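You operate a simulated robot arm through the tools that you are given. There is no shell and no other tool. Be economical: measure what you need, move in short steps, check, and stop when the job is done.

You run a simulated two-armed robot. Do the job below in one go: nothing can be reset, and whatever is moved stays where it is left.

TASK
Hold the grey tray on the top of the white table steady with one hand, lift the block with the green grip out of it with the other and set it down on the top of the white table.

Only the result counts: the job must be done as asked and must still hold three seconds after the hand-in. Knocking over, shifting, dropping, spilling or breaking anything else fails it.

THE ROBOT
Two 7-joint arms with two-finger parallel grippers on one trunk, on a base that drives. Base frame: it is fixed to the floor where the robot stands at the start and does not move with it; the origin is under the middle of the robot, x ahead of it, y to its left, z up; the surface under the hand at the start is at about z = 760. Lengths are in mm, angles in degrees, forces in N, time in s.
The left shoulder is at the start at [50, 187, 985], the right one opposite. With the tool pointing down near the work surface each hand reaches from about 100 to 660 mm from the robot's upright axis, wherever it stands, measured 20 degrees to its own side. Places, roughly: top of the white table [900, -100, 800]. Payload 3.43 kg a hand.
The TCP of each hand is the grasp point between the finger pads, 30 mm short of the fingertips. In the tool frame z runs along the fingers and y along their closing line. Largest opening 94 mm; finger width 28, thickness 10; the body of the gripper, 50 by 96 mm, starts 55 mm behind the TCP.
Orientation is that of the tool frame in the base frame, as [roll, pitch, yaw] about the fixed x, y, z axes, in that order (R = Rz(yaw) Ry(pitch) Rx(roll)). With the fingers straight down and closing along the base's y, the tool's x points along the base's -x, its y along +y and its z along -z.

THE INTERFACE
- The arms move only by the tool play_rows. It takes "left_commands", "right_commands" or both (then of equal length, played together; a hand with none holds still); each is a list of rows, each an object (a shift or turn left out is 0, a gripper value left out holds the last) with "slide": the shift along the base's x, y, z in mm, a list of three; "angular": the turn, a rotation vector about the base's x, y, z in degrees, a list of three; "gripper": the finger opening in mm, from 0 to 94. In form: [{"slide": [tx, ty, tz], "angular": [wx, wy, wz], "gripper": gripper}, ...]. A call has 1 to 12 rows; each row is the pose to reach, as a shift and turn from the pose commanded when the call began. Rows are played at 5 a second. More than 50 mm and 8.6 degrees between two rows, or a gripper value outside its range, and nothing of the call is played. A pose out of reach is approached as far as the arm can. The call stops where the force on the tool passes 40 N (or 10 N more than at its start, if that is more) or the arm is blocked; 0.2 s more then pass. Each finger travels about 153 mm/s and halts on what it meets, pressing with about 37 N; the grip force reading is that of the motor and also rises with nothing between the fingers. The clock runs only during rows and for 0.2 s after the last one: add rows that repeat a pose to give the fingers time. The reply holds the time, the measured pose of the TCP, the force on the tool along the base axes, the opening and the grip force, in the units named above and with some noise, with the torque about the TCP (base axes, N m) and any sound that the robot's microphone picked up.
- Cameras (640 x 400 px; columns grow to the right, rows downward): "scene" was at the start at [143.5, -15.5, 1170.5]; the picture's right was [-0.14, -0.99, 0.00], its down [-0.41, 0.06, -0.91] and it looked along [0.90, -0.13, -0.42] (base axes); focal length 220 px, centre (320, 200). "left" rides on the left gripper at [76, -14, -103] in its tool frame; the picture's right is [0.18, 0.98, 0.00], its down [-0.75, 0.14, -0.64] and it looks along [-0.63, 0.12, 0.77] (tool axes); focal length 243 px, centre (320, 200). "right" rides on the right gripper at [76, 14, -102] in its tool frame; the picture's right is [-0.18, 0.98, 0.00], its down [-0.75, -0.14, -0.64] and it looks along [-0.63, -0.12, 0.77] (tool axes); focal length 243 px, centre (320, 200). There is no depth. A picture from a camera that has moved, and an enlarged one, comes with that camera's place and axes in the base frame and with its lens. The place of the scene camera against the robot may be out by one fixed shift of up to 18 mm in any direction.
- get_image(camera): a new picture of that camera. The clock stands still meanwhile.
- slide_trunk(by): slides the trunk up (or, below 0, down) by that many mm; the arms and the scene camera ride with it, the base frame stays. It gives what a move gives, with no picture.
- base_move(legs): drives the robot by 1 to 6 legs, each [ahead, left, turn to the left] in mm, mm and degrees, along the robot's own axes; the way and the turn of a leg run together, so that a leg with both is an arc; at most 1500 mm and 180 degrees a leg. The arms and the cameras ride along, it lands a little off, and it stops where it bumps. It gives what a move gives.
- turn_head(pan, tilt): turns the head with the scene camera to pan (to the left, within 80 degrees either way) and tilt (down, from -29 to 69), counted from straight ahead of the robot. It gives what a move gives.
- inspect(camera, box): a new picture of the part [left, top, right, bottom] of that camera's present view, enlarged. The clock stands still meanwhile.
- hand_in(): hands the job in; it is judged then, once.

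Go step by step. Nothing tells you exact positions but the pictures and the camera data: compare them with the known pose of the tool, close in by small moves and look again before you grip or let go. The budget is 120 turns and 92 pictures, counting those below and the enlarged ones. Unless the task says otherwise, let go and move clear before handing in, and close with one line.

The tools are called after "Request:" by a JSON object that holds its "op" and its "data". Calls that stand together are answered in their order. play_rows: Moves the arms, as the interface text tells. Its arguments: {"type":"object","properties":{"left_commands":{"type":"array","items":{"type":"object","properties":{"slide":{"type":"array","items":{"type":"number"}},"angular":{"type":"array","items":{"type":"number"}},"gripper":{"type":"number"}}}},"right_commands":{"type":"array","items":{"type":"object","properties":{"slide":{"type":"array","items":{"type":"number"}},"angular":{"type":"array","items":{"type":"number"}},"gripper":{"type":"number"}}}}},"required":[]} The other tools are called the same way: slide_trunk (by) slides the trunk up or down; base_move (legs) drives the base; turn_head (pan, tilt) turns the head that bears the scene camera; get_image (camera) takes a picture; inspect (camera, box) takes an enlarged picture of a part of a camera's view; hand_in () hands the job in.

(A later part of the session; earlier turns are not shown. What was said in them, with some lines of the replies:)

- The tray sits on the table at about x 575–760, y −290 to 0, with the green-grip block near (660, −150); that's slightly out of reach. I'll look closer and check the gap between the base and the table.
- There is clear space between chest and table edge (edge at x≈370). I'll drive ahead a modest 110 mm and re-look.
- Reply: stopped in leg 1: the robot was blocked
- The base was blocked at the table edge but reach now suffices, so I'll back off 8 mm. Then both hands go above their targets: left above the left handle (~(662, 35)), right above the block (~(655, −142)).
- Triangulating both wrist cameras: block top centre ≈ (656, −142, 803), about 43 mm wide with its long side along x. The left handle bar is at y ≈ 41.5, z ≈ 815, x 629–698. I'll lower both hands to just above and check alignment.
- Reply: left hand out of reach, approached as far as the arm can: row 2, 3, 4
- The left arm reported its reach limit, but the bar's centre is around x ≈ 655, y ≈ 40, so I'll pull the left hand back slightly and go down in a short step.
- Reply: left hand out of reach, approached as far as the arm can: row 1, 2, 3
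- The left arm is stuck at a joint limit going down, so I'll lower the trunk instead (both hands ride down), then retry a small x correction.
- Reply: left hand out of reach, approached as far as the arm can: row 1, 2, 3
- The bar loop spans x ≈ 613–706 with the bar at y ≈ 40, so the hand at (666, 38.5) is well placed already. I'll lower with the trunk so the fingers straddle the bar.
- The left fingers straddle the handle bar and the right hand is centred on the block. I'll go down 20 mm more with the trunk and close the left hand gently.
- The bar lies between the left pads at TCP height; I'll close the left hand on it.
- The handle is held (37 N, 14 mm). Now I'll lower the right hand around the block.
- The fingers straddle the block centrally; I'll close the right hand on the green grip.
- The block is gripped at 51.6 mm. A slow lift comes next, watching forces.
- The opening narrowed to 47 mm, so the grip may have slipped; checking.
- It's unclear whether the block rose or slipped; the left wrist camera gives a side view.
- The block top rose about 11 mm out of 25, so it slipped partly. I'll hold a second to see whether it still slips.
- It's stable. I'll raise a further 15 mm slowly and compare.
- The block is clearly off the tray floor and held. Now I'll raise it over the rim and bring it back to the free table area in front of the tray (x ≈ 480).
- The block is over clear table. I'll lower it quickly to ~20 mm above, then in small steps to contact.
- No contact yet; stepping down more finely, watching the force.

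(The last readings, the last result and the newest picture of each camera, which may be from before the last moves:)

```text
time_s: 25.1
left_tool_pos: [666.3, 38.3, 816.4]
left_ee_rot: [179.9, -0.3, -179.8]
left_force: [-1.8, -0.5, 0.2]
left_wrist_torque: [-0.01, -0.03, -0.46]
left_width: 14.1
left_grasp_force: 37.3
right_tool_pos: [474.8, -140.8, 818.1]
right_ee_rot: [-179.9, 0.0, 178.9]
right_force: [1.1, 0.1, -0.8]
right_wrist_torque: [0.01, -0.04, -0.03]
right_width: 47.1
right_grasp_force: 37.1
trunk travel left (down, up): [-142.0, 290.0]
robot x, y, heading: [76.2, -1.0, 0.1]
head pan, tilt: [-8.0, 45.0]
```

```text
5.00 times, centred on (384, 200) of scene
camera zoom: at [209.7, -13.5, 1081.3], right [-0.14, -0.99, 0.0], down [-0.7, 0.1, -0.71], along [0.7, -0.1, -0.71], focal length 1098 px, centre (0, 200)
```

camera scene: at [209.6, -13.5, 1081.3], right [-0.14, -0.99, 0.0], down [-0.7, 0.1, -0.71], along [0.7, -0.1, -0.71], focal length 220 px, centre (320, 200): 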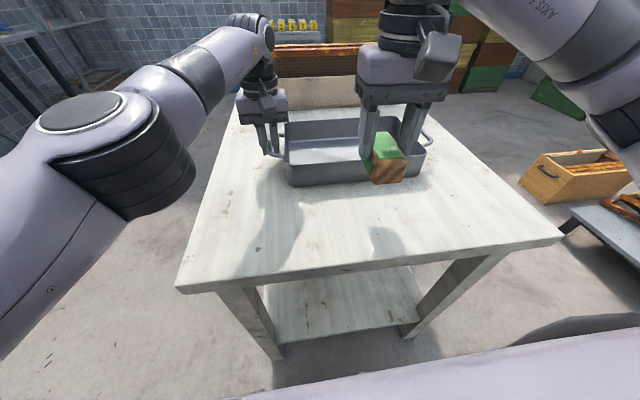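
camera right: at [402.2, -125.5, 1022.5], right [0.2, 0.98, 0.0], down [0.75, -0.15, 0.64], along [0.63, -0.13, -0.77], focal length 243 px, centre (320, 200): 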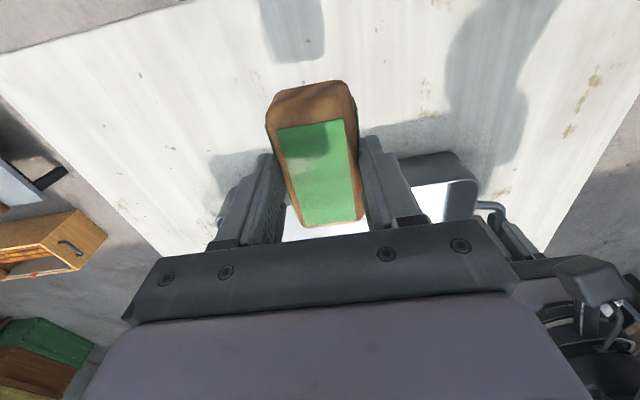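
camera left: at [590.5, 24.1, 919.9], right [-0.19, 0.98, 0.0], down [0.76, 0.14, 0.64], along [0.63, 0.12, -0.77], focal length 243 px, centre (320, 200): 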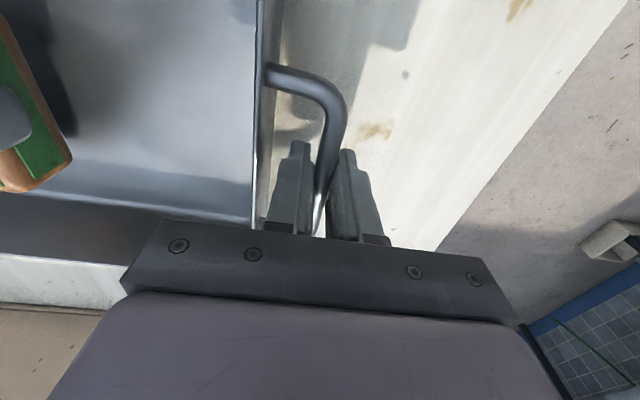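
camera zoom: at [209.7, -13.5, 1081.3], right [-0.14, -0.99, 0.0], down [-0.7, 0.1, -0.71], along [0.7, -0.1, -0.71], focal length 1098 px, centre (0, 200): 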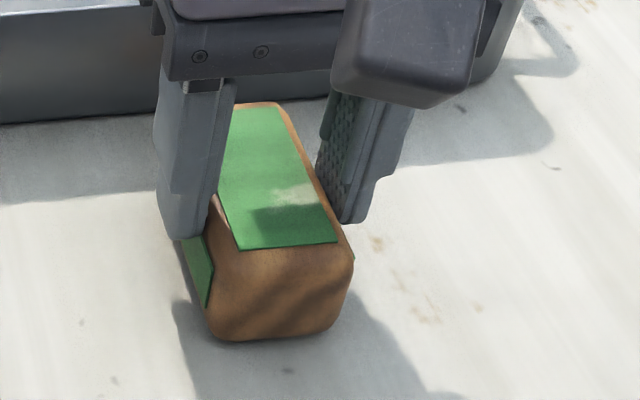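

Request:
{"op": "play_rows", "data": {"right_commands": [{"slide": [0, 0, -1]}, {"slide": [0, 0, -2]}, {"slide": [0, 0, -3]}, {"slide": [0, 0, -4]}, {"slide": [0, 0, -4]}]}}

Request:
{"op": "inspect", "data": {"camera": "scene", "box": [320, 160, 448, 240]}}

```text
time_s: 26.3
left_tool_pos: [665.5, 39.8, 818.0]
left_ee_rot: [179.8, -0.3, -179.8]
left_force: [-0.1, 0.5, 0.9]
left_wrist_torque: [-0.01, 0.27, -0.31]
left_width: 14.3
left_grasp_force: 36.8
right_tool_pos: [476.9, -141.1, 816.5]
right_ee_rot: [180.0, 0.0, 178.8]
right_force: [-1.8, -2.6, 19.8]
right_wrist_torque: [-0.14, 0.46, 0.05]
right_width: 47.2
right_grasp_force: 36.5
trunk travel left (down, up): [-142.0, 290.0]
robot x, y, heading: [77.8, -1.5, -0.1]
head pan, tilt: [-8.0, 45.0]
```

```text
5.00 times, centred on (384, 200) of scene
camera zoom: at [208.8, -13.4, 1081.7], right [-0.14, -0.99, 0.0], down [-0.7, 0.1, -0.71], along [0.7, -0.1, -0.71], focal length 1098 px, centre (0, 200)
```

zoom: 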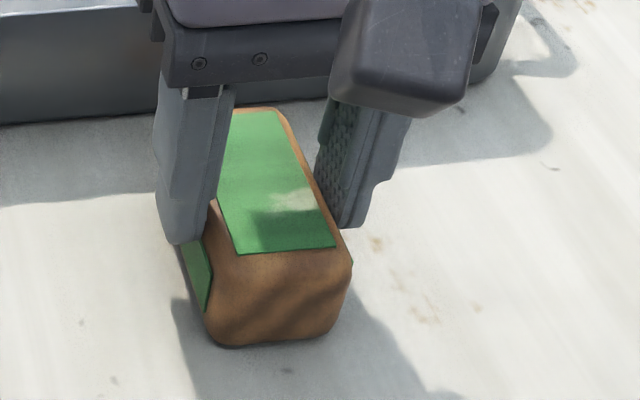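

It touched down at 20 N. I'll ease up about 2 mm, then open the right hand.

Request:
{"op": "play_rows", "data": {"right_commands": [{"slide": [0, 0, 1]}, {"slide": [0, 0, 2]}, {"slide": [0, 0, 2]}]}}

Request:
{"op": "play_rows", "data": {"right_commands": [{"gripper": 52}, {"gripper": 60}, {"gripper": 75}, {"gripper": 90}, {"gripper": 90}]}}

Request:
{"op": "inspect", "data": {"camera": "scene", "box": [320, 160, 448, 240]}}

```text
time_s: 27.1
left_tool_pos: [667.7, 39.3, 815.7]
left_ee_rot: [179.8, -0.3, -179.8]
left_force: [-1.4, 0.5, 0.6]
left_wrist_torque: [-0.03, 0.17, -0.4]
left_width: 14.1
left_grasp_force: 37.0
right_tool_pos: [476.6, -140.4, 817.4]
right_ee_rot: [-179.9, -0.2, 179.0]
right_force: [0.5, -0.5, 7.9]
right_wrist_torque: [0.02, -0.51, -0.05]
right_width: 47.3
right_grasp_force: 36.7
trunk travel left (down, up): [-142.0, 290.0]
robot x, y, heading: [77.6, -3.2, 0.2]
head pan, tilt: [-8.0, 45.0]
```

```text
time_s: 28.3
left_tool_pos: [667.4, 38.3, 817.2]
left_ee_rot: [179.9, -0.3, -179.8]
left_force: [-1.3, -0.7, -0.1]
left_wrist_torque: [-0.01, -0.12, -0.43]
left_width: 14.0
left_grasp_force: 37.1
right_tool_pos: [478.0, -141.8, 817.0]
right_ee_rot: [-179.9, -0.1, 178.9]
right_force: [-0.5, 0.5, 0.0]
right_wrist_torque: [-0.02, 0.0, 0.04]
right_width: 90.2
right_grasp_force: 0.0
trunk travel left (down, up): [-142.0, 290.0]
robot x, y, heading: [78.4, -0.5, 0.2]
head pan, tilt: [-8.0, 45.0]
```

```text
5.00 times, centred on (384, 200) of scene
camera zoom: at [209.7, -13.5, 1081.3], right [-0.14, -0.99, 0.0], down [-0.7, 0.1, -0.71], along [0.7, -0.1, -0.71], focal length 1098 px, centre (0, 200)
```

zoom: 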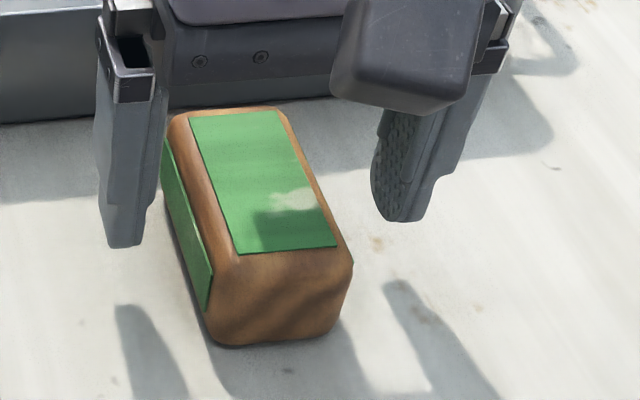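

The block stands on the table, released. I'll raise the right hand, then open the left on the handle just to 30 mm.

Request:
{"op": "play_rows", "data": {"right_commands": [{"slide": [0, 0, 15]}, {"slide": [0, 0, 40]}, {"slide": [0, 0, 70]}, {"slide": [0, 0, 100]}, {"slide": [0, 0, 100]}]}}

Request:
{"op": "play_rows", "data": {"left_commands": [{"gripper": 18}, {"gripper": 24}, {"gripper": 29}, {"gripper": 29}]}}

Request:
{"op": "inspect", "data": {"camera": "left", "box": [200, 20, 440, 240]}}

```text
time_s: 29.5
left_tool_pos: [666.1, 39.5, 817.2]
left_ee_rot: [179.9, -0.2, -179.7]
left_force: [-1.1, -0.4, 0.2]
left_wrist_torque: [-0.03, -0.3, -0.33]
left_width: 14.2
left_grasp_force: 36.7
right_tool_pos: [477.0, -141.5, 916.5]
right_ee_rot: [-179.9, -0.3, 178.8]
right_force: [-0.4, 0.2, 0.0]
right_wrist_torque: [0.0, -0.02, 0.02]
right_width: 90.2
right_grasp_force: 0.1
trunk travel left (down, up): [-142.0, 290.0]
robot x, y, heading: [76.8, 2.0, -0.1]
head pan, tilt: [-8.0, 45.0]
```

```text
time_s: 30.5
left_tool_pos: [667.4, 39.7, 816.2]
left_ee_rot: [179.8, -0.3, -179.7]
left_force: [0.1, 0.2, 0.6]
left_wrist_torque: [-0.02, -0.03, -0.01]
left_width: 29.1
left_grasp_force: 0.0
right_tool_pos: [477.1, -142.5, 915.7]
right_ee_rot: [-179.9, -0.2, 179.0]
right_force: [0.6, 0.5, -0.2]
right_wrist_torque: [-0.02, 0.03, -0.01]
right_width: 90.1
right_grasp_force: 0.1
trunk travel left (down, up): [-142.0, 290.0]
robot x, y, heading: [78.8, -1.0, -0.1]
head pan, tilt: [-8.0, 45.0]
```

```text
1.82 times, centred on (320, 130) of left
camera zoom: at [590.5, 24.2, 919.9], right [-0.19, 0.98, 0.0], down [0.76, 0.14, 0.64], along [0.63, 0.12, -0.77], focal length 441 px, centre (320, 327)
```

zoom: 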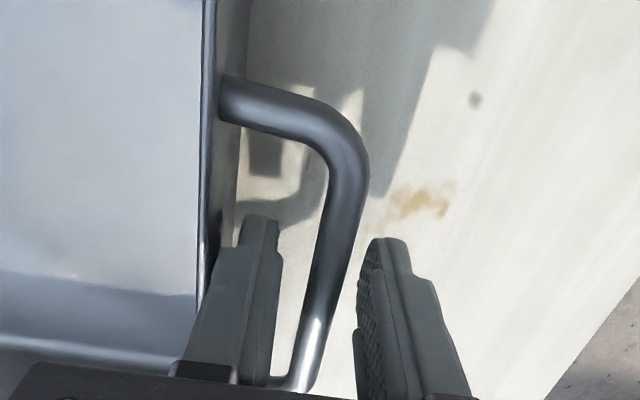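

The left fingers are clear of the bar on both sides. I'll raise both hands straight up with the trunk.

Request:
{"op": "slide_trunk", "data": {"by": 110}}

Request:
{"op": "get_image", "data": {"camera": "scene"}}

```text
time_s: 31.9
left_tool_pos: [666.4, 38.9, 926.0]
left_ee_rot: [179.9, -0.3, -179.8]
left_force: [0.3, 0.0, -0.2]
left_wrist_torque: [0.0, -0.01, -0.02]
left_width: 29.0
left_grasp_force: 0.1
right_tool_pos: [476.3, -142.0, 1026.0]
right_ee_rot: [-179.9, -0.3, 178.9]
right_force: [-0.7, -0.2, -0.4]
right_wrist_torque: [-0.02, -0.02, -0.01]
right_width: 90.0
right_grasp_force: 0.0
trunk travel left (down, up): [-252.0, 180.0]
robot x, y, heading: [75.5, -0.3, 0.3]
head pan, tilt: [-8.0, 45.0]
```

```text
50 pictures are left
camera scene: at [209.8, -13.5, 1191.2], right [-0.14, -0.99, 0.0], down [-0.7, 0.1, -0.71], along [0.7, -0.1, -0.71], focal length 220 px, centre (320, 200)
```

scene: 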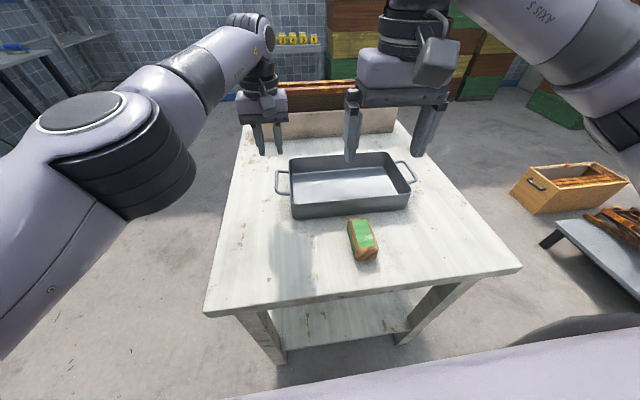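

The block stands on the table in front of the empty, undisturbed tray, and both hands are clear, so I'm handing in.

Request:
{"op": "hand_in", "data": {}}

```text
The job is handed in.
```

The left hand held the tray by its handle while the right hand lifted the block with the green grip out and set it on the white table in front of the tray. The block slipped partway in the grip at first but was not dropped, and both hands were clear at hand-in.
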